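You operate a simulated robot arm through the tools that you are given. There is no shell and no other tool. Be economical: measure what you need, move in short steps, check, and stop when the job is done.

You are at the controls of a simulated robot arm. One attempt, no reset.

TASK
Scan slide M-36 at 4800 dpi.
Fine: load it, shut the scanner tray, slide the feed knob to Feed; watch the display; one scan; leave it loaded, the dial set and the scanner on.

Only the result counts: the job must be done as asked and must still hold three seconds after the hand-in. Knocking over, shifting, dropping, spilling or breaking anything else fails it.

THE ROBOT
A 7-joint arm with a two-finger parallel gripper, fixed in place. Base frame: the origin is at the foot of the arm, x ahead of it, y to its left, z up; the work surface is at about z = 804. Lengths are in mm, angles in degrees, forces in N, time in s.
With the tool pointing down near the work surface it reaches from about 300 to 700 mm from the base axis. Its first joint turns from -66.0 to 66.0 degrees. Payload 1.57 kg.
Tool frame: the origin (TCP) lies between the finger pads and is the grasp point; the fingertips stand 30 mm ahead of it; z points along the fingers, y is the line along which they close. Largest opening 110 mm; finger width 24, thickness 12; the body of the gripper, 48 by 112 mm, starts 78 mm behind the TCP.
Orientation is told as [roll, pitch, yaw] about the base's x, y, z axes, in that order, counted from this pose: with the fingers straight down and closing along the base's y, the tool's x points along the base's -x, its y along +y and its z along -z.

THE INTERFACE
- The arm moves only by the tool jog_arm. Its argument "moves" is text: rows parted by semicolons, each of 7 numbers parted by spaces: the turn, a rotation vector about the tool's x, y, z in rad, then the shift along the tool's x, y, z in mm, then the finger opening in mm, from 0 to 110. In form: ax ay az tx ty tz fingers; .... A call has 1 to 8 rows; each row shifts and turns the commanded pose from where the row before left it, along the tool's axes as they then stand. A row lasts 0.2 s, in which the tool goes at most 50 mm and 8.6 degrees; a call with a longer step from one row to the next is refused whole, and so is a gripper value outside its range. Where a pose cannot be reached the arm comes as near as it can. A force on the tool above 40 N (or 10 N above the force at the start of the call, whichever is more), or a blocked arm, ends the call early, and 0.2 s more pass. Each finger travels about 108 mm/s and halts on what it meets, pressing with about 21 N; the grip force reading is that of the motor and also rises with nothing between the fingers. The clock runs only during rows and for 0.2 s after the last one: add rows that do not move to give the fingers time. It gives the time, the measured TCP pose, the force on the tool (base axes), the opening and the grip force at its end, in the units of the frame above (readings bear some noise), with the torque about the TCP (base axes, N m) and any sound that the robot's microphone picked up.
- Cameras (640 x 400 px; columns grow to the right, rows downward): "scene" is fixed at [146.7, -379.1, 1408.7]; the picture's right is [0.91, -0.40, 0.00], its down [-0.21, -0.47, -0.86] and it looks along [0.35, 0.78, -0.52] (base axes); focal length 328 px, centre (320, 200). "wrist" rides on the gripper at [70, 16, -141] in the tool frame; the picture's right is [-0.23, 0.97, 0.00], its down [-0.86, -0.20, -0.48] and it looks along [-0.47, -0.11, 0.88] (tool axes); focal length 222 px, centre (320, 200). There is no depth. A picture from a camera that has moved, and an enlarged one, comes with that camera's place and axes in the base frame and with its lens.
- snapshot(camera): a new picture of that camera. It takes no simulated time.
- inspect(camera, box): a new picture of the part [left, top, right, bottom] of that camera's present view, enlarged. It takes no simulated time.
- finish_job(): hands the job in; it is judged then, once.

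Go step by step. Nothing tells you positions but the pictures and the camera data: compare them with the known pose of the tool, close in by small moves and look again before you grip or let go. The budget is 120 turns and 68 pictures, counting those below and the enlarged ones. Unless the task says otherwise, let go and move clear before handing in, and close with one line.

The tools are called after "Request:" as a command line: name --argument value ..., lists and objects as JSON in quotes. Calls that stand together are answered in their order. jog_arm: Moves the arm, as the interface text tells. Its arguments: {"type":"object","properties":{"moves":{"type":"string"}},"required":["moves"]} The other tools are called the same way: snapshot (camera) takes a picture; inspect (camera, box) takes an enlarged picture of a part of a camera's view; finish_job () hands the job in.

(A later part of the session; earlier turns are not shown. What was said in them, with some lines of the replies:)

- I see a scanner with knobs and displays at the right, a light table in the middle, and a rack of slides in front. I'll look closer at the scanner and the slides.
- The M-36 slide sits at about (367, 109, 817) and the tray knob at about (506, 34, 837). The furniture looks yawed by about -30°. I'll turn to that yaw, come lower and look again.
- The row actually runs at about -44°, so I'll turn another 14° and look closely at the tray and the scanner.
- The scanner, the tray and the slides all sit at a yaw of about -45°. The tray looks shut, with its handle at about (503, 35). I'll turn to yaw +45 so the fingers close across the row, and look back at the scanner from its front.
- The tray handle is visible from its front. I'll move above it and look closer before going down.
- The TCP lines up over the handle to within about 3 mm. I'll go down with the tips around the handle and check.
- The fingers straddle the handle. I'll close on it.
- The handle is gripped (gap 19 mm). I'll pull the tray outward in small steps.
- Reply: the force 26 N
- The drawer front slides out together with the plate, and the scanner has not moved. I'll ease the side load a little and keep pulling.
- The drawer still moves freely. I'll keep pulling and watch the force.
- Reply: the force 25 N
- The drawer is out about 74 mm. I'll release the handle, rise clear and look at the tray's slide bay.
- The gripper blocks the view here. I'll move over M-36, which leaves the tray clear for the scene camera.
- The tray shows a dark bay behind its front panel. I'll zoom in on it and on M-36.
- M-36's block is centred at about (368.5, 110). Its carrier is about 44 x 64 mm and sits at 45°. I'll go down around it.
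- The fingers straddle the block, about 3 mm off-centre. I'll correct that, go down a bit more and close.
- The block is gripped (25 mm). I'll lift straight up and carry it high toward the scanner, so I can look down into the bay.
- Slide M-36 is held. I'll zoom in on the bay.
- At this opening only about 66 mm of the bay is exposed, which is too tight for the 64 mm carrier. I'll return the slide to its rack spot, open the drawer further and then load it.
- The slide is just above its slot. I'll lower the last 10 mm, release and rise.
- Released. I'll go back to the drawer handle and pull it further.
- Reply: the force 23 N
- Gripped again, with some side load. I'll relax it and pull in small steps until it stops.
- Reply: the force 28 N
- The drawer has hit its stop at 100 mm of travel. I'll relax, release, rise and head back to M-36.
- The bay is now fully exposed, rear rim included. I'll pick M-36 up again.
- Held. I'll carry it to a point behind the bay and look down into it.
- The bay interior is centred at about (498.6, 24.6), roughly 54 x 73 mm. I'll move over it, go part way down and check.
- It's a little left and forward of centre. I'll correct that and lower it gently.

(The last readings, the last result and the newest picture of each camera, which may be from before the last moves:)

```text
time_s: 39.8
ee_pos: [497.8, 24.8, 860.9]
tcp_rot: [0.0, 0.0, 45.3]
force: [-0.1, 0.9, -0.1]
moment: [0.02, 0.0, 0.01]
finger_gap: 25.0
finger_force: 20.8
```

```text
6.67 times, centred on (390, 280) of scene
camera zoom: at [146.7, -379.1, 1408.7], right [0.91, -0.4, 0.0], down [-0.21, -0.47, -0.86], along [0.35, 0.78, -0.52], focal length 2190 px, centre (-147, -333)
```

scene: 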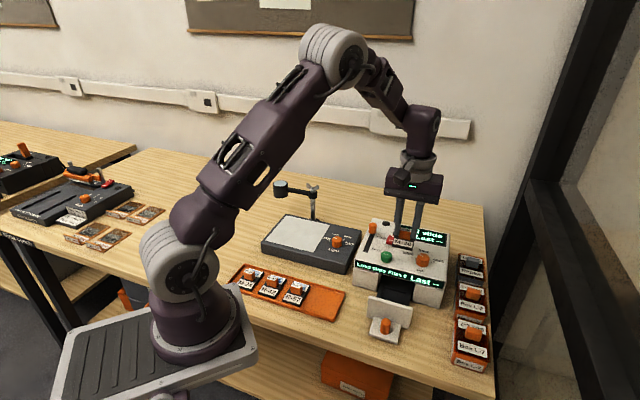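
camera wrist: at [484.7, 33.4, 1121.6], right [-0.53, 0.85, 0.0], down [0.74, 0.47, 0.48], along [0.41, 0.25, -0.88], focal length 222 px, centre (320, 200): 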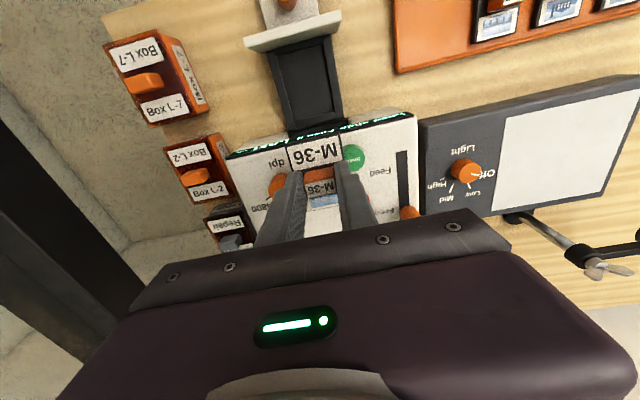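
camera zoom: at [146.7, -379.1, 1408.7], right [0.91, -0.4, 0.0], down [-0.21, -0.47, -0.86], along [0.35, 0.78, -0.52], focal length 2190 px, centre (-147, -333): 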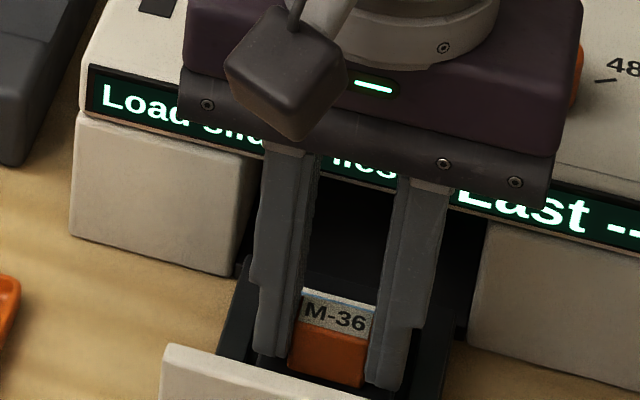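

The slide is well centred. I'll lower until it makes contact.

Request:
jog_arm --moves "0 0 0 0 0 3 18; 0 0 0 0 0 3 18; 0 0 0 0 0 0 18"

Request:
jog_arm --moves "0 0 0 0 0 2 18; 0 0 0 0 0 2 18; 0 0 0 0 0 0 18"

```text
time_s: 40.6
ee_pos: [499.6, 25.9, 853.9]
tcp_rot: [0.0, 0.0, 45.2]
force: [-0.7, 1.1, 17.1]
moment: [0.07, 0.01, -0.03]
finger_gap: 25.0
finger_force: 20.5
```

```text
time_s: 41.2
ee_pos: [499.3, 25.5, 853.3]
tcp_rot: [-0.2, -0.2, 45.2]
force: [-3.8, 2.4, 14.4]
moment: [0.0, 0.24, -0.02]
finger_gap: 25.1
finger_force: 21.0
stopped in row 2: the force on the tool passed its limit at 46 N (the readings are from after the stop); the commanded pose is now the measured one
```

Contact came at about z 853.5. I'll check that the slide sits inside the rims before letting go.

Request:
inspect --camera "wrist" --box '[250, 100, 378, 220]'

Request:
inspect --camera "scene" --box '[350, 250, 430, 310]'

```text
3.33 times, centred on (314, 160) of wrist
camera zoom: at [437.8, -14.0, 994.2], right [-0.53, 0.85, 0.0], down [0.74, 0.47, 0.48], along [0.41, 0.26, -0.88], focal length 740 px, centre (340, 333)
```

zoom: 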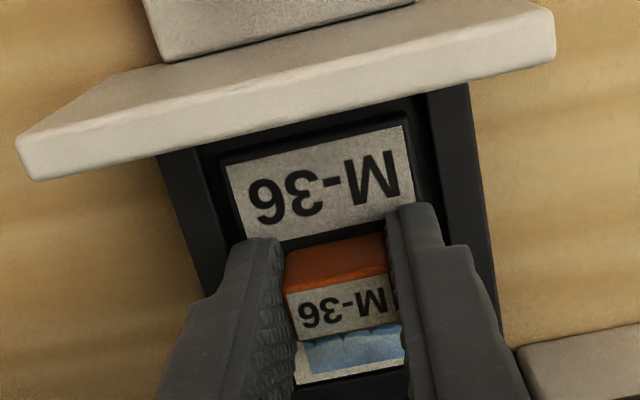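

```text
6.67 times, centred on (390, 280) of scene
camera zoom: at [146.4, -379.0, 1408.8], right [0.91, -0.4, 0.0], down [-0.21, -0.47, -0.86], along [0.35, 0.78, -0.52], focal length 2190 px, centre (-147, -333)
```

zoom: 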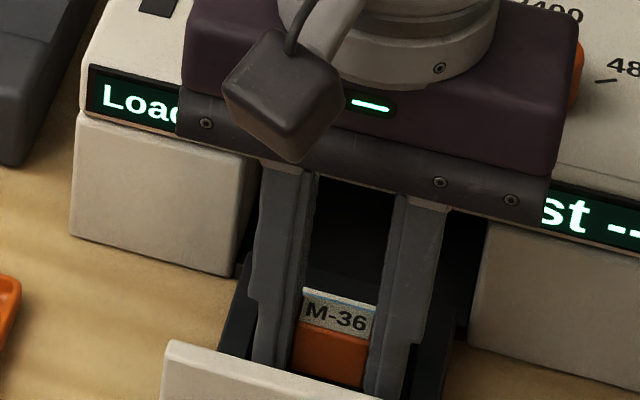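

The slide lies inside the rims. I'll release gently, rise and look.

Request:
jog_arm --moves "0 0 0 0 0 -1 22; 0 0 0 0 0 0 30; 0 0 0 0 0 0 36; 0 0 0 0 0 -20 36; 0 0 0 0 0 -40 40; 0 0 0 0 0 -40 50; 0 0 0 -40 0 -10 50; 0 0 0 -30 0 0 50"

Request:
inspect --camera "wrist" --box '[230, 0, 410, 150]'

Request:
inspect --camera "scene" --box '[330, 220, 450, 330]'

```text
time_s: 43.0
ee_pos: [548.4, 73.1, 964.6]
tcp_rot: [-0.2, -0.1, 45.2]
force: [-0.2, -1.5, -0.7]
moment: [0.0, 0.0, 0.02]
finger_gap: 49.9
finger_force: 0.0
```

```text
2.67 times, centred on (320, 75) of wrist
camera zoom: at [487.5, 33.6, 1106.2], right [-0.53, 0.85, 0.0], down [0.74, 0.47, 0.48], along [0.41, 0.25, -0.88], focal length 592 px, centre (320, 533)
```

zoom: 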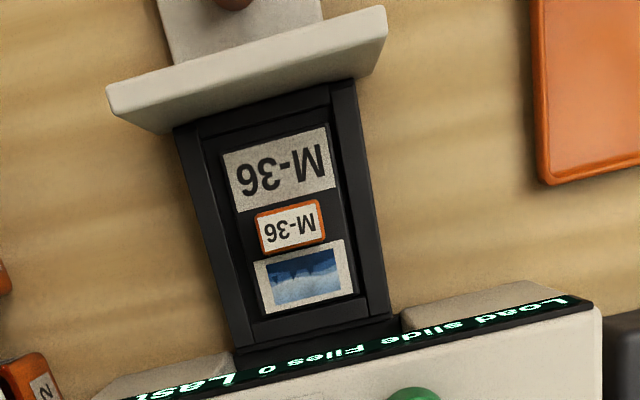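

```text
3.64 times, centred on (390, 275) of scene
camera zoom: at [146.7, -379.1, 1408.7], right [0.91, -0.4, 0.0], down [-0.21, -0.47, -0.86], along [0.35, 0.78, -0.52], focal length 1194 px, centre (66, -73)
```

zoom: 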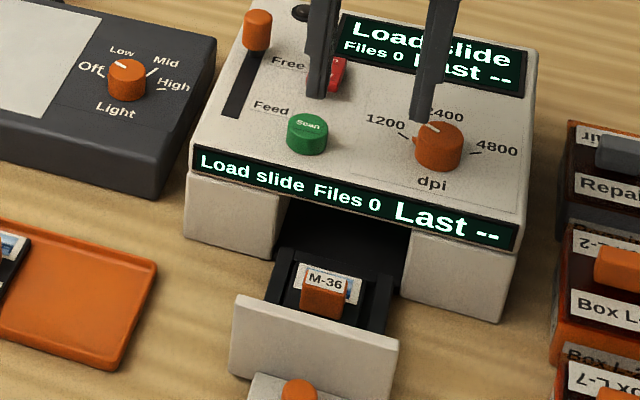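

M-36 is seated in the bay. Now I'll go back to the handle and shut the drawer.

Request:
jog_arm --moves "0 0 0 39.5 0.5 0 50; 0 0 0 39.5 0.5 0 50; 0 0 0 39.5 0.5 0 50; 0 0 0 39.5 0.3 0 50; 0 0 0 0 0 0 50; 0 0 0 0 0 40 50; 0 0 0 0 0 40 50; 0 0 0 0 0 0 50"

Request:
inspect --camera "scene" --box '[330, 250, 450, 350]'

```text
time_s: 44.8
ee_pos: [435.2, -37.4, 885.6]
tcp_rot: [-0.1, -0.2, 45.1]
force: [0.1, -0.2, 0.0]
moment: [-0.02, 0.0, 0.0]
finger_gap: 50.1
finger_force: 0.1
```

```text
4.00 times, centred on (390, 300) of scene
camera zoom: at [146.7, -379.1, 1408.7], right [0.91, -0.4, 0.0], down [-0.21, -0.47, -0.86], along [0.35, 0.78, -0.52], focal length 1314 px, centre (40, -200)
```

zoom: 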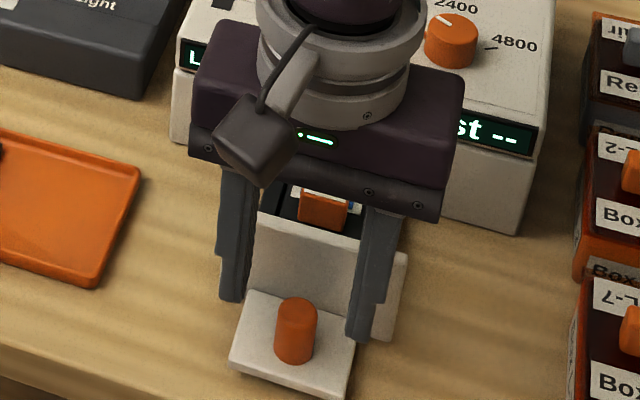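

Request:
jog_arm --moves "0 0 0 0 0 20 50; 0 0 0 0 0 13 50; 0 0 0 0 0 0 30; 0 0 0 0 0 0 12; 0 0 0 0 0 0 8; 0 0 0 0 0 0 8"

```text
time_s: 46.2
ee_pos: [435.7, -37.2, 852.4]
tcp_rot: [0.0, -0.2, 45.1]
force: [8.5, -8.0, -11.4]
moment: [-0.17, -0.33, -0.1]
finger_gap: 18.8
finger_force: 33.2
```

Gripped. I'll push the drawer in smoothly.

Request:
jog_arm --moves "0 0 0 0 -0.9 0.5 8; 0 0 0 -5 0 0 8; 0 0 0 -8 0 0 8; 0 0 0 -8 0 0 8; 0 0 0 -8 0 0 8; 0 0 0 -8 0 0 8; 0 0 0 -5 0 0 8; 0 0 0 0 0 0 8"

Request:
jog_arm --moves "0 0 0 -5 0 0 8; 0 0 0 -8 0 0 8; 0 0 0 -8 0 0 8; 0 0 0 -8 0 0 8; 0 0 0 -8 0 0 8; 0 0 0 -5 0 0 8; 0 0 0 0 0 0 8"

```text
time_s: 48.0
ee_pos: [466.1, -7.3, 849.5]
tcp_rot: [-0.1, -0.2, 45.2]
force: [7.9, -7.4, 5.5]
moment: [-0.28, -0.21, -0.09]
finger_gap: 18.8
finger_force: 32.6
```

```text
time_s: 49.6
ee_pos: [495.3, 22.2, 847.2]
tcp_rot: [0.0, -0.1, 45.2]
force: [8.4, -8.9, -12.2]
moment: [-0.38, -0.12, -0.16]
finger_gap: 18.6
finger_force: 33.3
```

Request:
jog_arm --moves "0 0 0 -6 -0.8 0 8; 0 0 0 -5 0 0 8; 0 0 0 -3 0 0 8; 0 0 0 -2 0 0 8; 0 0 0 0 0 0 8"

Request:
inspect --camera "scene" --box '[330, 230, 450, 330]'

```text
time_s: 50.8
ee_pos: [506.0, 32.8, 847.7]
tcp_rot: [0.0, 0.0, 45.2]
force: [-19.3, -13.7, -5.5]
moment: [-0.5, 0.64, 0.01]
finger_gap: 19.1
finger_force: 33.2
```

```text
4.00 times, centred on (390, 280) of scene
camera zoom: at [146.4, -379.4, 1408.7], right [0.91, -0.4, 0.0], down [-0.21, -0.47, -0.86], along [0.35, 0.78, -0.52], focal length 1314 px, centre (40, -120)
```

zoom: 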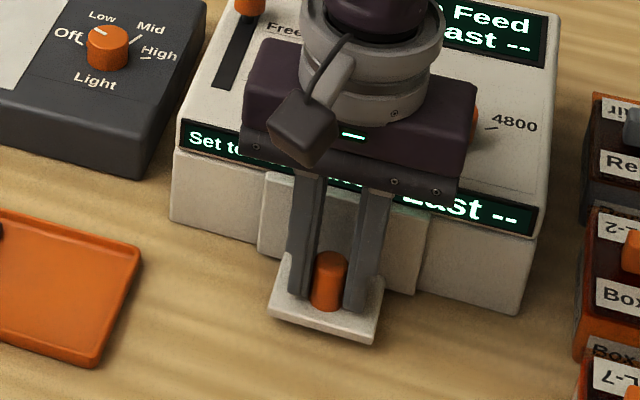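

The drawer is shut and the display now says "Set to Feed". I'll release and rise to view the controls.

Request:
jog_arm --moves "0 0 0 1.5 -0.5 0 8; 0 0 0 0 0 0 20; 0 0 0 0 0 0 44; 0 0 0 0 0 -10 44; 0 0 0 0 0 -40 44; 0 0 0 0 0 -45 44; 0 0 0 0 0 -35 44; 0 0 0 0 0 0 44"

Request:
inspect --camera "scene" --box '[350, 205, 470, 290]'

```text
time_s: 52.6
ee_pos: [507.0, 31.0, 979.5]
tcp_rot: [-0.1, -0.1, 45.2]
force: [0.6, -0.1, 0.9]
moment: [0.01, 0.03, 0.01]
finger_gap: 43.8
finger_force: 0.0
```

```text
4.71 times, centred on (410, 248) of scene
camera zoom: at [146.7, -379.1, 1408.7], right [0.91, -0.4, 0.0], down [-0.21, -0.47, -0.86], along [0.35, 0.78, -0.52], focal length 1546 px, centre (-104, -24)
```

zoom: 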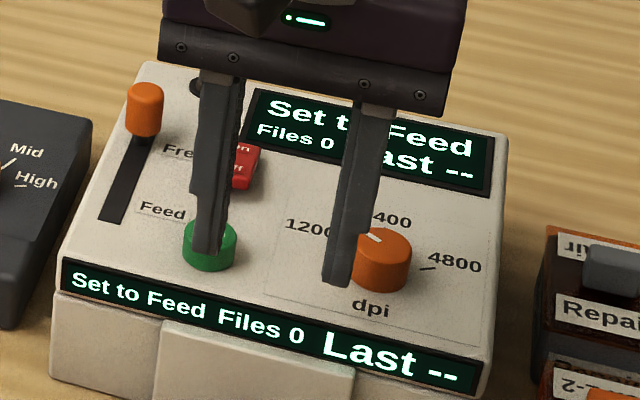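

Next is the dpi dial, at about (598, 53, 900). I'll move above it with the fingers wide and look.

Request:
jog_arm --moves "0 0 0 -26.6 -16.4 -10 80; 0 0 0 -26.6 -16.4 -10 110; 0 0 0 -26.6 -16.4 0 110; 0 0 0 0 0 0 110; 0 0 0 0 0 0 110"

Request:
inspect --camera "wrist" --box '[240, 60, 440, 220]'

```text
time_s: 53.8
ee_pos: [598.2, 53.5, 1001.7]
tcp_rot: [-0.1, -0.1, 45.2]
force: [0.3, 1.1, 0.1]
moment: [-0.01, 0.01, 0.0]
finger_gap: 110.0
finger_force: 0.0
```

```text
2.50 times, centred on (340, 140) of wrist
camera zoom: at [536.9, 14.1, 1143.4], right [-0.53, 0.85, 0.0], down [0.74, 0.47, 0.48], along [0.41, 0.25, -0.88], focal length 555 px, centre (270, 350)
```

zoom: 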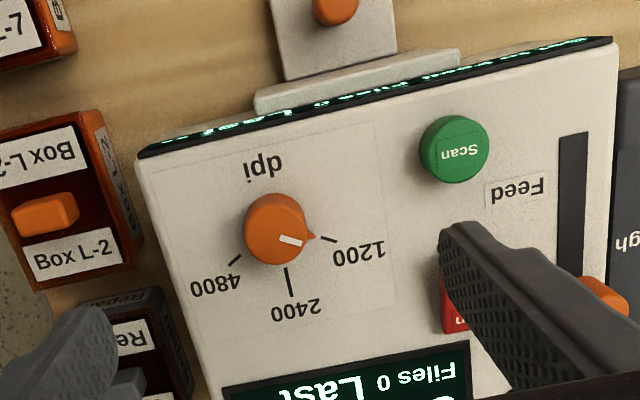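

The dial now points at 1200, and 4800 is about 120° clockwise. I'll turn the tool to yaw 90 so the fingers clear the pointer nub, come lower and look.

Request:
jog_arm --moves "0 0 0 2.5 2.5 0 90; 0 0 -0.131 0 0 10 90; 0 0 -0.131 0 0 10 80; 0 0 -0.131 0 0 10 70; 0 0 -0.131 0 0 10 70; 0 0 -0.131 0 0 10 70; 0 0 -0.131 0 0 0 70; 0 0 0 0 0 0 70"

Request:
inspect --camera "wrist" --box '[240, 90, 400, 230]'

Request:
inspect --camera "scene" --box '[370, 205, 470, 285]'

```text
time_s: 55.6
ee_pos: [594.6, 51.8, 949.5]
tcp_rot: [-0.1, 0.0, 90.3]
force: [-0.1, 0.0, 0.6]
moment: [0.01, 0.01, -0.01]
finger_gap: 69.9
finger_force: 0.1
```

```text
2.86 times, centred on (320, 160) of wrist
camera zoom: at [578.0, -17.2, 1091.2], right [-0.98, 0.22, 0.0], down [0.19, 0.86, 0.48], along [0.11, 0.47, -0.88], focal length 635 px, centre (320, 314)
```

zoom: 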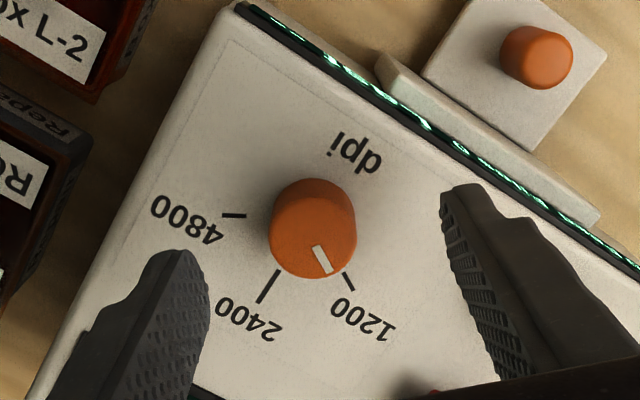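

```text
5.00 times, centred on (420, 245) of scene
camera zoom: at [146.7, -379.1, 1408.7], right [0.91, -0.4, 0.0], down [-0.21, -0.47, -0.86], along [0.35, 0.78, -0.52], focal length 1642 px, centre (-180, -25)
```

zoom: 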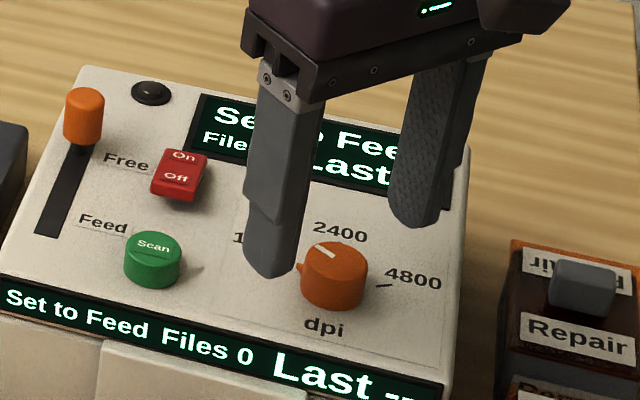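

I've located the dial to within 3 mm. I'll correct, go down most of the way and check the height.

Request:
jog_arm --moves "0 0 0 -1.2 -2.8 10 56; 0 0 0 0 0 9 50; 0 0 0 0 0 0 50; 0 0 0 0 0 0 50"

Request:
inspect --camera "scene" --box '[385, 225, 455, 280]'

Request:
inspect --camera "wrist" --box '[260, 110, 380, 220]'

```text
time_s: 56.6
ee_pos: [597.6, 56.3, 930.7]
tcp_rot: [-0.2, 0.0, 90.2]
force: [0.2, 0.7, 0.3]
moment: [-0.03, -0.01, -0.01]
finger_gap: 50.1
finger_force: 0.0
```

```text
7.27 times, centred on (420, 252) of scene
camera zoom: at [146.7, -379.1, 1408.7], right [0.91, -0.4, 0.0], down [-0.21, -0.47, -0.86], along [0.35, 0.78, -0.52], focal length 2389 px, centre (-407, -182)
```

zoom: 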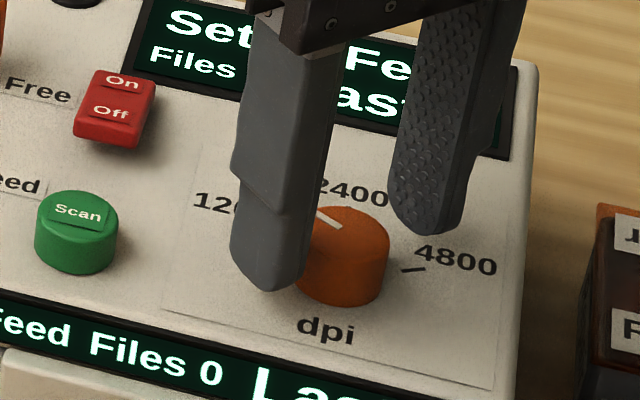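

```text
3.64 times, centred on (320, 165) of wrist
camera zoom: at [580.6, -15.5, 1072.6], right [-0.97, 0.22, 0.0], down [0.19, 0.86, 0.48], along [0.11, 0.47, -0.88], focal length 808 px, centre (320, 327)
```

zoom: 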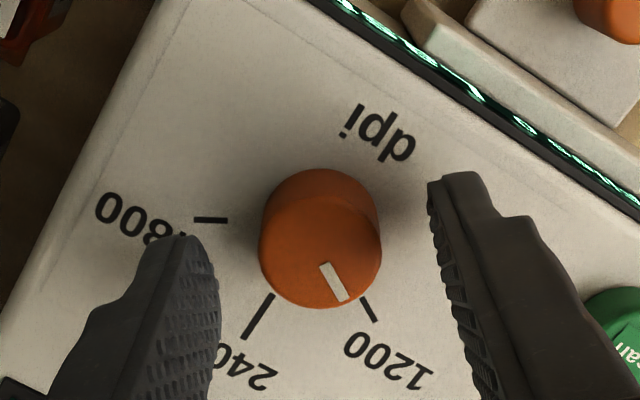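

The dial is centred between the fingers. I'll go down 7 mm and close.

Request:
jog_arm --moves "0 0 0 0 0 4 50; 0 0 0 0 0 3.5 42; 0 0 0 0 0 0 32; 0 0 0 0 0 0 22; 0 0 0 0 0 0 16; 0 0 0 0 0 0 16"

Request:
inspect --camera "wrist" --box '[260, 110, 380, 220]'

```text
time_s: 58.0
ee_pos: [597.8, 54.8, 924.1]
tcp_rot: [-0.1, 0.0, 90.1]
force: [-2.9, -0.1, 1.2]
moment: [-0.11, 0.1, -0.01]
finger_gap: 27.2
finger_force: 38.1
```

```text
3.64 times, centred on (320, 165) of wrist
camera zoom: at [580.7, -15.6, 1065.0], right [-0.97, 0.22, 0.0], down [0.19, 0.86, 0.48], along [0.11, 0.47, -0.88], focal length 808 px, centre (320, 327)
```

zoom: 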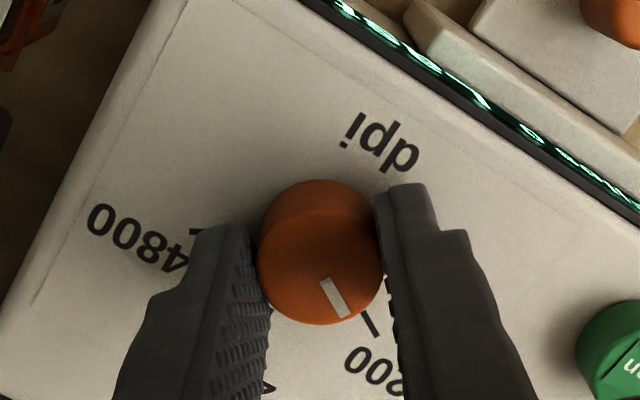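

Gripped (27 mm). I'll turn clockwise in stages.

Request:
jog_arm --moves "0 0 0.13 0 0 0 16; 0 0 0.131 0 0 0 16; 0 0 0.131 0 0 0 16; 0 0 0.131 0 0 0 16; 0 0 0.131 0 0 0 16; 0 0 0.131 0 0 0 16; 0 0 0.131 0 0 0 16; 0 0 0 0 0 0 16"

Request:
inspect --camera "wrist" --box '[260, 110, 380, 220]'

```text
time_s: 59.8
ee_pos: [597.5, 56.2, 923.5]
tcp_rot: [-0.1, -0.1, 37.6]
force: [-5.3, 4.2, -1.5]
moment: [0.41, -0.02, -0.03]
finger_gap: 26.8
finger_force: 37.7
```

```text
3.64 times, centred on (320, 165) of wrist
camera zoom: at [531.4, 24.4, 1064.9], right [-0.41, 0.91, 0.0], down [0.8, 0.36, 0.48], along [0.44, 0.2, -0.88], focal length 808 px, centre (320, 327)
```

zoom: 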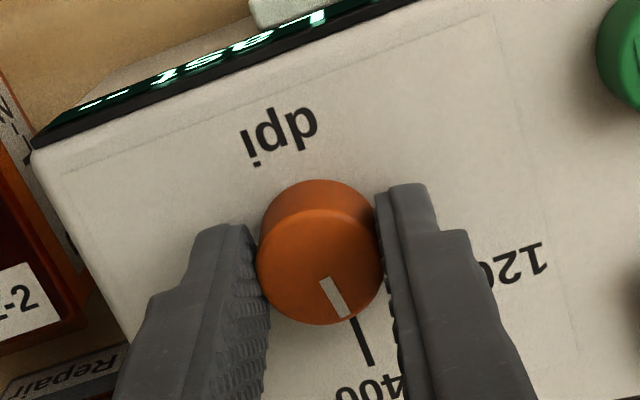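

The dial turns with the gripper and is near 2400. I'll turn the remaining ~67°.

Request:
jog_arm --moves "0 0 0.131 0 0 0 16; 0 0 0.131 0 0 0 16; 0 0 0.131 0 0 0 16; 0 0 0.131 0 0 0 16; 0 0 0.131 0 0 0 16; 0 0 0.131 0 0 0 16; 0 0 0.131 0 0 0 16; 0 0 0.131 0 0 0 16"

Request:
jog_arm --moves "0 0 0.131 0 0 0 16; 0 0 0 0 0 0 16"

Request:
inspect --camera "wrist" --box '[260, 110, 380, 220]'

```text
time_s: 61.6
ee_pos: [597.3, 56.3, 922.4]
tcp_rot: [0.1, -0.1, -22.5]
force: [6.4, 7.7, -16.4]
moment: [0.13, -0.42, -0.03]
finger_gap: 27.1
finger_force: 38.6
```

```text
time_s: 62.2
ee_pos: [597.0, 55.7, 924.1]
tcp_rot: [0.1, -0.1, -29.8]
force: [4.6, 7.3, -21.1]
moment: [-0.11, -0.63, 0.03]
finger_gap: 27.1
finger_force: 37.2
```

```text
3.64 times, centred on (320, 165) of wrist
camera zoom: at [544.4, 103.2, 1065.2], right [0.68, 0.73, 0.0], down [0.64, -0.6, 0.48], along [0.35, -0.33, -0.88], focal length 808 px, centre (320, 327)
```

zoom: 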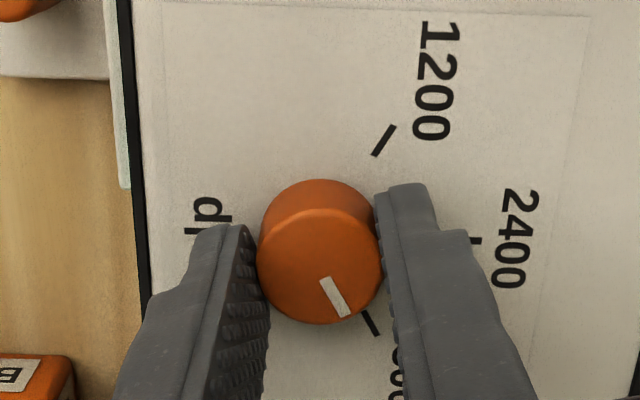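

The pointer sits on the 4800 tick. I'll release, rise and turn back to yaw 45.

Request:
jog_arm --moves "0 0 0 0 0 0 30; 0 0 0 0 0 0 50; 0 0 0 0 0 -20 50; 0 0 0 0 0 -40 50; 0 0 -0.131 0 0 0 50; 0 0 -0.131 0 0 0 50; 0 0 -0.131 0 0 0 50; 0 0 -0.131 0 0 0 50"

Request:
jog_arm --moves "0 0 -0.131 0 0 0 50; 0 0 -0.131 0 0 0 50; 0 0 -0.131 0 0 0 50; 0 0 -0.131 0 0 0 50; 0 0 -0.131 0 0 0 50; 0 0 -0.131 0 0 0 50; 0 0 0 0 0 0 50"

```text
time_s: 64.0
ee_pos: [596.8, 54.9, 983.1]
tcp_rot: [0.0, -0.1, 0.3]
force: [1.0, 1.1, 0.6]
moment: [0.0, 0.0, 0.03]
finger_gap: 50.1
finger_force: 0.0
```

```text
time_s: 65.6
ee_pos: [597.8, 56.1, 981.8]
tcp_rot: [-0.1, -0.1, 45.3]
force: [0.1, -0.6, -0.7]
moment: [0.0, -0.02, 0.01]
finger_gap: 50.1
finger_force: 0.2
```

Request:
jog_arm --moves "0 0 0 -15.4 34.5 5 50; 0 0 0 -15.4 34.5 5 50; 0 0 0 -15.3 34.5 5 50; 0 0 0 -15.3 34.5 5 50; 0 0 0 0 0 0 50; 0 0 0 0 0 0 50"

Request:
snapshot --camera "wrist"

Request:
inspect --camera "scene" --box '[350, 200, 460, 280]'

```text
time_s: 67.0
ee_pos: [541.9, 196.6, 962.5]
tcp_rot: [-0.1, 0.0, 45.2]
force: [0.2, -1.7, 0.1]
moment: [0.02, 0.01, -0.01]
finger_gap: 50.1
finger_force: 0.1
```

```text
9 pictures are left
camera wrist: at [479.7, 157.1, 1104.3], right [-0.53, 0.85, 0.0], down [0.74, 0.47, 0.48], along [0.41, 0.25, -0.88], focal length 222 px, centre (320, 200)
```

wrist: 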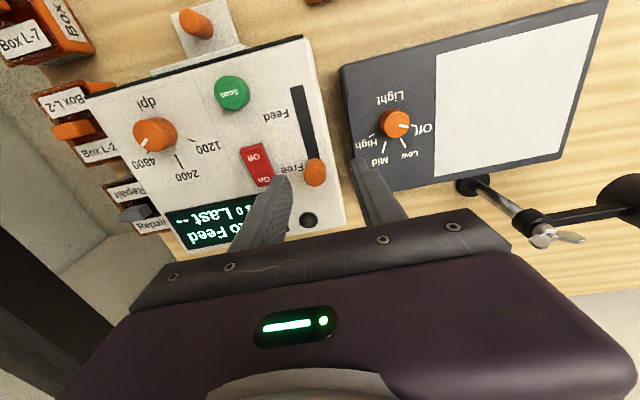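

```text
5.00 times, centred on (405, 240) of scene
camera zoom: at [146.7, -379.1, 1408.7], right [0.91, -0.4, 0.0], down [-0.21, -0.47, -0.86], along [0.35, 0.78, -0.52], focal length 1642 px, centre (-105, 0)
```

zoom: 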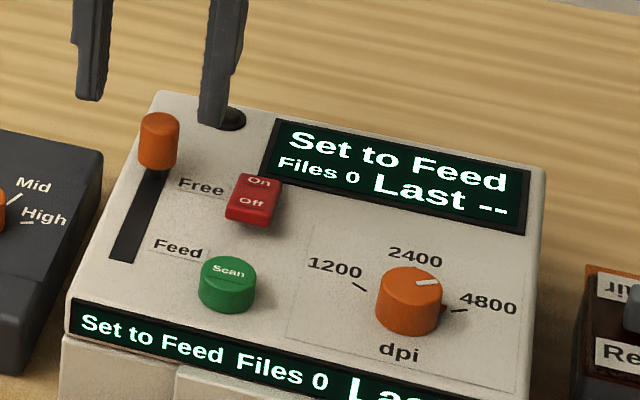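

The dial reads 4800. I have 9 pictures left, so I'll use them sparingly. I'll align over the feed knob and go down around it.

Request:
jog_arm --moves "0 0 0 -8.7 -7.4 0 50; 0 0 0 0 0 15 50; 0 0 0 0 0 10 50; 0 0 0 0 0 0 50"

Request:
inspect --camera "wrist" --box '[240, 100, 400, 220]'

```text
time_s: 68.0
ee_pos: [552.0, 197.0, 937.2]
tcp_rot: [-0.1, -0.1, 45.2]
force: [-0.1, 0.0, -0.3]
moment: [-0.01, -0.04, 0.01]
finger_gap: 50.1
finger_force: 0.1
```

```text
3.33 times, centred on (320, 160) of wrist
camera zoom: at [491.7, 158.1, 1079.1], right [-0.53, 0.85, 0.0], down [0.74, 0.47, 0.48], along [0.41, 0.25, -0.88], focal length 740 px, centre (320, 333)
```

zoom: 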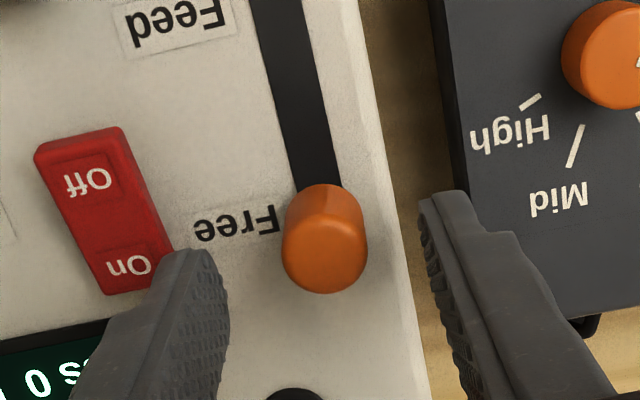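

I'll narrow the opening to stay clear of the power switch, then go down and grip.

Request:
jog_arm --moves "0 0 0 0 0 0 38; 0 0 0 0 0.5 0 38; 0 0 0 0 0 8 38; 0 0 0 0 0 6 38; 0 0 0 0 0 0 26; 0 0 0 0 0 0 14; 0 0 0 0 0 0 10; 0 0 0 0 0 0 10"

```text
time_s: 69.8
ee_pos: [553.2, 198.0, 924.1]
tcp_rot: [-0.1, 0.0, 45.3]
force: [-9.7, 9.4, -2.0]
moment: [0.15, 0.13, -0.11]
finger_gap: 22.8
finger_force: 7.7
```

Gripped. I'll relax the side load and slide it toward Feed.

Request:
jog_arm --moves "0 0 0 0 1 0 10; 0 0 0 5 0 0 10; 0 0 0 8 0 0 10; 0 0 0 8 0 0 10; 0 0 0 8 0 0 10; 0 0 0 0 0 0 10"

Request:
inspect --camera "scene" --box '[350, 200, 460, 280]'

```text
time_s: 71.2
ee_pos: [532.7, 177.7, 924.6]
tcp_rot: [-0.1, -0.1, 45.2]
force: [-10.1, 8.0, 1.7]
moment: [0.21, 0.21, -0.11]
finger_gap: 22.4
finger_force: 6.8
```

```text
5.00 times, centred on (405, 240) of scene
camera zoom: at [146.4, -378.8, 1408.8], right [0.91, -0.4, 0.0], down [-0.21, -0.47, -0.86], along [0.35, 0.78, -0.52], focal length 1642 px, centre (-105, 0)
```

zoom: 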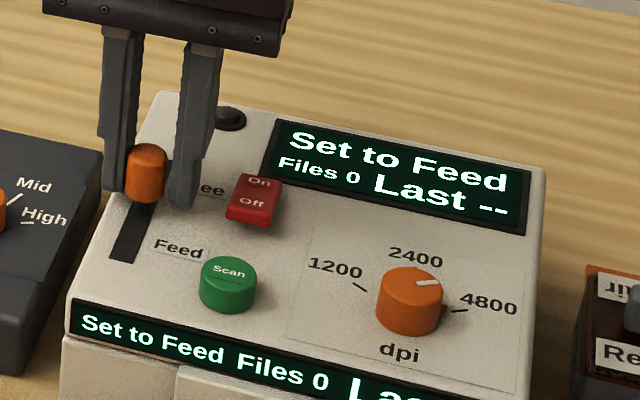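

It is sliding. I'll continue to the Feed end.

Request:
jog_arm --moves "0 0 0 6 1 0 10; 0 0 0 8 0 0 10; 0 0 0 8 0 0 10; 0 0 0 0 0 0 10"

Request:
jog_arm --moves "0 0 0 5 0 0 10; 0 0 0 4 0 0 10; 0 0 0 0 0 0 10"

Request:
inspect --camera "scene" --box '[350, 200, 460, 280]'

```text
time_s: 72.2
ee_pos: [517.1, 163.0, 925.3]
tcp_rot: [-0.1, -0.1, 45.2]
force: [-9.5, 7.4, -0.3]
moment: [0.02, 0.28, -0.03]
finger_gap: 20.6
finger_force: 5.9
```

```text
time_s: 73.0
ee_pos: [509.8, 155.9, 925.4]
tcp_rot: [0.0, -0.1, 45.2]
force: [-6.0, 11.6, 0.3]
moment: [0.26, 0.08, -0.07]
finger_gap: 21.1
finger_force: 5.5
```

```text
5.00 times, centred on (405, 240) of scene
camera zoom: at [146.6, -378.8, 1408.8], right [0.91, -0.4, 0.0], down [-0.21, -0.47, -0.86], along [0.35, 0.78, -0.52], focal length 1642 px, centre (-105, 0)
```

zoom: 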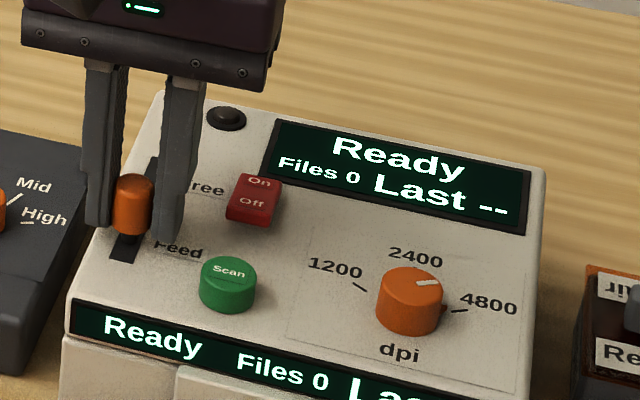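

The display says "Ready". There is a little slot left, so I'll seat the knob fully at Feed.

Request:
jog_arm --moves "0 0 0 3 0 0 10; 0 0 0 3 0 0 10; 0 0 0 3 0 0 10; 0 0 0 0 0 0 10"

```text
time_s: 74.0
ee_pos: [504.1, 150.4, 924.9]
tcp_rot: [-0.1, -0.2, 45.2]
force: [-6.1, 12.1, -0.3]
moment: [0.2, 0.11, 0.06]
finger_gap: 21.2
finger_force: 6.6
```

Request:
jog_arm --moves "0 0 0 2 0 0 10; 0 0 0 2 0 0 10; 0 0 0 0 0 0 10"

```text
time_s: 74.8
ee_pos: [501.0, 147.0, 925.0]
tcp_rot: [-0.1, -0.1, 45.2]
force: [-4.8, 12.6, -1.0]
moment: [0.21, 0.06, 0.11]
finger_gap: 21.1
finger_force: 6.6
```

I'll release the knob, rise, close the fingers and move above the Scan button at about (527.5, 99.5).

Request:
jog_arm --moves "0 0 0 -0.5 0 0 20; 0 0 0 0 0 0 33; 0 0 0 0 0 -10 33; 0 0 0 0 0 -25 20; 0 0 0 7.7 -26.2 0 0; 0 0 0 7.7 -26.2 0 0; 0 0 0 0 0 0 0; 0 0 0 0 0 0 0"

Request:
snapshot --camera "wrist"

```text
time_s: 76.6
ee_pos: [525.6, 98.6, 960.0]
tcp_rot: [-0.1, -0.1, 45.2]
force: [0.0, 0.1, -0.6]
moment: [-0.01, -0.02, 0.01]
finger_gap: 0.0
finger_force: 21.1
```

```text
4 pictures are left
camera wrist: at [464.9, 59.7, 1102.5], right [-0.53, 0.85, 0.0], down [0.74, 0.47, 0.48], along [0.41, 0.25, -0.88], focal length 222 px, centre (320, 200)
```

wrist: 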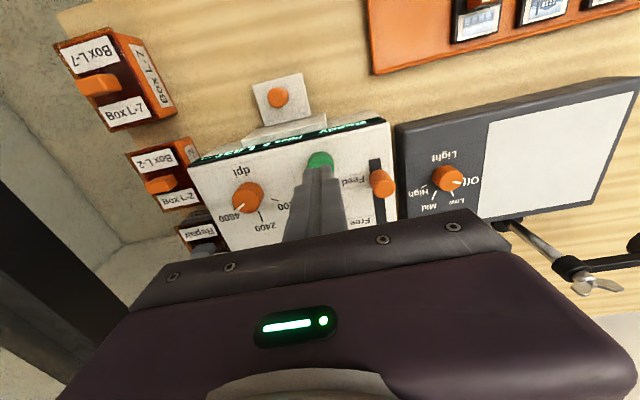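

I'm aligned over the Scan button. I'll come down close.

Request:
jog_arm --moves "0 0 0 2 0 12 0; 0 0 0 0 0 8 0; 0 0 0 0 0 0 0"

Request:
jog_arm --moves "0 0 0 0 0 2.5 0; 0 0 0 0 0 2.5 0; 0 0 0 0 0 0 0"

```text
time_s: 77.4
ee_pos: [525.7, 97.6, 939.8]
tcp_rot: [-0.1, -0.1, 45.2]
force: [0.2, 0.5, 0.3]
moment: [-0.04, 0.01, 0.0]
finger_gap: 0.0
finger_force: 21.0
```

```text
time_s: 78.2
ee_pos: [525.8, 97.9, 935.1]
tcp_rot: [-0.1, -0.2, 45.3]
force: [0.2, 0.7, 0.1]
moment: [0.02, -0.02, -0.01]
finger_gap: 0.0
finger_force: 21.0
```

Request:
jog_arm --moves "0 0 0 0 0 2 0; 0 0 0 0 0 2 0; 0 0 0 0 0 0 0"

```text
time_s: 79.0
ee_pos: [525.9, 97.6, 930.3]
tcp_rot: [-0.2, 0.0, 45.2]
force: [0.5, 0.4, 1.2]
moment: [0.02, -0.07, 0.02]
finger_gap: 0.5
finger_force: 21.2
```

Request:
jog_arm --moves "0 0 0 0 0 2 0; 0 0 0 0 0 0 0"

```text
time_s: 79.6
ee_pos: [525.6, 97.7, 929.8]
tcp_rot: [-0.1, -0.2, 45.2]
force: [-0.4, -1.1, 2.6]
moment: [-0.03, 0.0, -0.04]
finger_gap: 0.1
finger_force: 21.1
heard: click
```

I heard a click. I'll rise clear and read the display.

Request:
jog_arm --moves "0 0 0 0 0 -15 0; 0 0 0 0 0 -40 0; 0 0 0 45 0 -20 0; 0 0 0 45 0 0 0; 0 0 0 0 0 0 0; 0 0 0 0 0 0 0; 0 0 0 0 0 0 0"

Request:
inspect --camera "scene" --box '[350, 200, 460, 280]'

```text
time_s: 81.2
ee_pos: [461.4, 33.9, 1002.6]
tcp_rot: [-0.1, 0.0, 45.2]
force: [-0.1, 0.0, -0.2]
moment: [0.01, -0.02, -0.04]
finger_gap: 0.0
finger_force: 21.4
```

```text
5.00 times, centred on (405, 240) of scene
camera zoom: at [146.7, -379.1, 1408.7], right [0.91, -0.4, 0.0], down [-0.21, -0.47, -0.86], along [0.35, 0.78, -0.52], focal length 1642 px, centre (-105, 0)
```

zoom: 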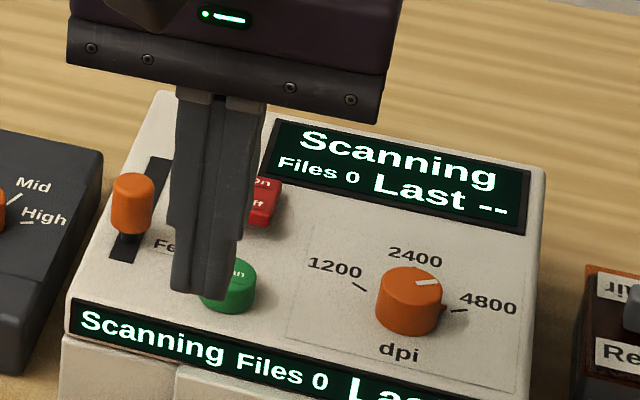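

The scanner shows "Scanning". I'll wait, holding still and clear of it.

Request:
jog_arm --moves "0 0 0 0 0 0 0; 0 0 0 0 0 0 0; 0 0 0 0 0 0 0; 0 0 0 0 0 0 0; 0 0 0 0 0 0 0; 0 0 0 0 0 0 0; 0 0 0 0 0 0 0; 0 0 0 0 0 0 0"

Request:
jog_arm --moves "0 0 0 0 0 0 0; 0 0 0 0 0 0 0; 0 0 0 0 0 0 0; 0 0 0 0 0 0 0; 0 0 0 0 0 0 0; 0 0 0 0 0 0 0; 0 0 0 0 0 0 0; 0 0 0 0 0 0 0"

Request:
jog_arm --moves "0 0 0 0 0 0 0; 0 0 0 0 0 0 0; 0 0 0 0 0 0 0; 0 0 0 0 0 0 0; 0 0 0 0 0 0 0; 0 0 0 0 0 0 0; 0 0 0 0 0 0 0; 0 0 0 0 0 0 0"

Request:
jog_arm --moves "0 0 0 0 0 0 0; 0 0 0 0 0 0 0; 0 0 0 0 0 0 0; 0 0 0 0 0 0 0; 0 0 0 0 0 0 0; 0 0 0 0 0 0 0; 0 0 0 0 0 0 0; 0 0 0 0 0 0 0"

Request:
inspect --camera "scene" --box '[350, 200, 460, 280]'

```text
time_s: 83.0
ee_pos: [461.5, 33.7, 1002.4]
tcp_rot: [-0.2, -0.1, 45.1]
force: [-0.9, 1.2, -0.2]
moment: [-0.01, -0.03, -0.02]
finger_gap: 0.0
finger_force: 20.7
```

```text
time_s: 84.8
ee_pos: [461.7, 33.2, 1002.3]
tcp_rot: [-0.1, -0.1, 45.3]
force: [-0.1, -0.9, -0.1]
moment: [-0.05, 0.04, 0.0]
finger_gap: 0.1
finger_force: 21.2
```

```text
time_s: 86.6
ee_pos: [460.9, 34.3, 1001.2]
tcp_rot: [-0.1, -0.1, 45.2]
force: [-0.8, 0.5, 0.7]
moment: [0.01, 0.01, 0.02]
finger_gap: 0.0
finger_force: 20.9
```

```text
time_s: 88.4
ee_pos: [461.4, 33.7, 1001.5]
tcp_rot: [0.0, -0.1, 45.2]
force: [-0.1, 0.0, 0.9]
moment: [0.0, -0.01, -0.03]
finger_gap: 0.0
finger_force: 21.2
```

```text
5.00 times, centred on (405, 240) of scene
camera zoom: at [146.7, -379.1, 1408.7], right [0.91, -0.4, 0.0], down [-0.21, -0.47, -0.86], along [0.35, 0.78, -0.52], focal length 1642 px, centre (-105, 0)
```

zoom: 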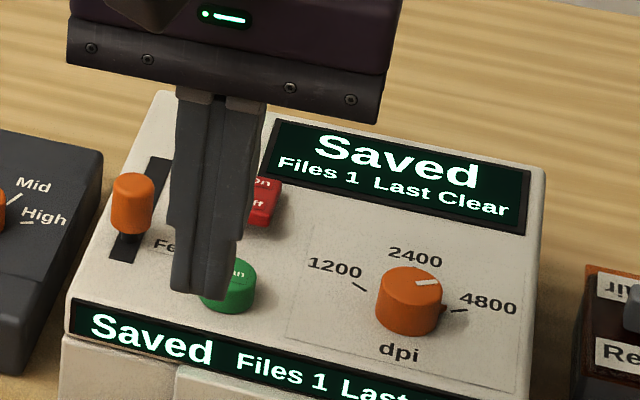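

The display reads "Saved, Files 1, Last Clear". The slide is loaded, the tray is shut, the dial is at 4800, the feed knob is at Feed, the scanner is on and the arm is clear, so I'm handing in.

Request:
finish_job

```text
The job is handed in.
```

I scanned slide M-36 once at 4800 dpi, and the scanner display reads "Saved, Files 1, Last Clear". The slide is still loaded with the tray shut, the dial is at 4800, the feed knob is at Feed and the scanner is on.
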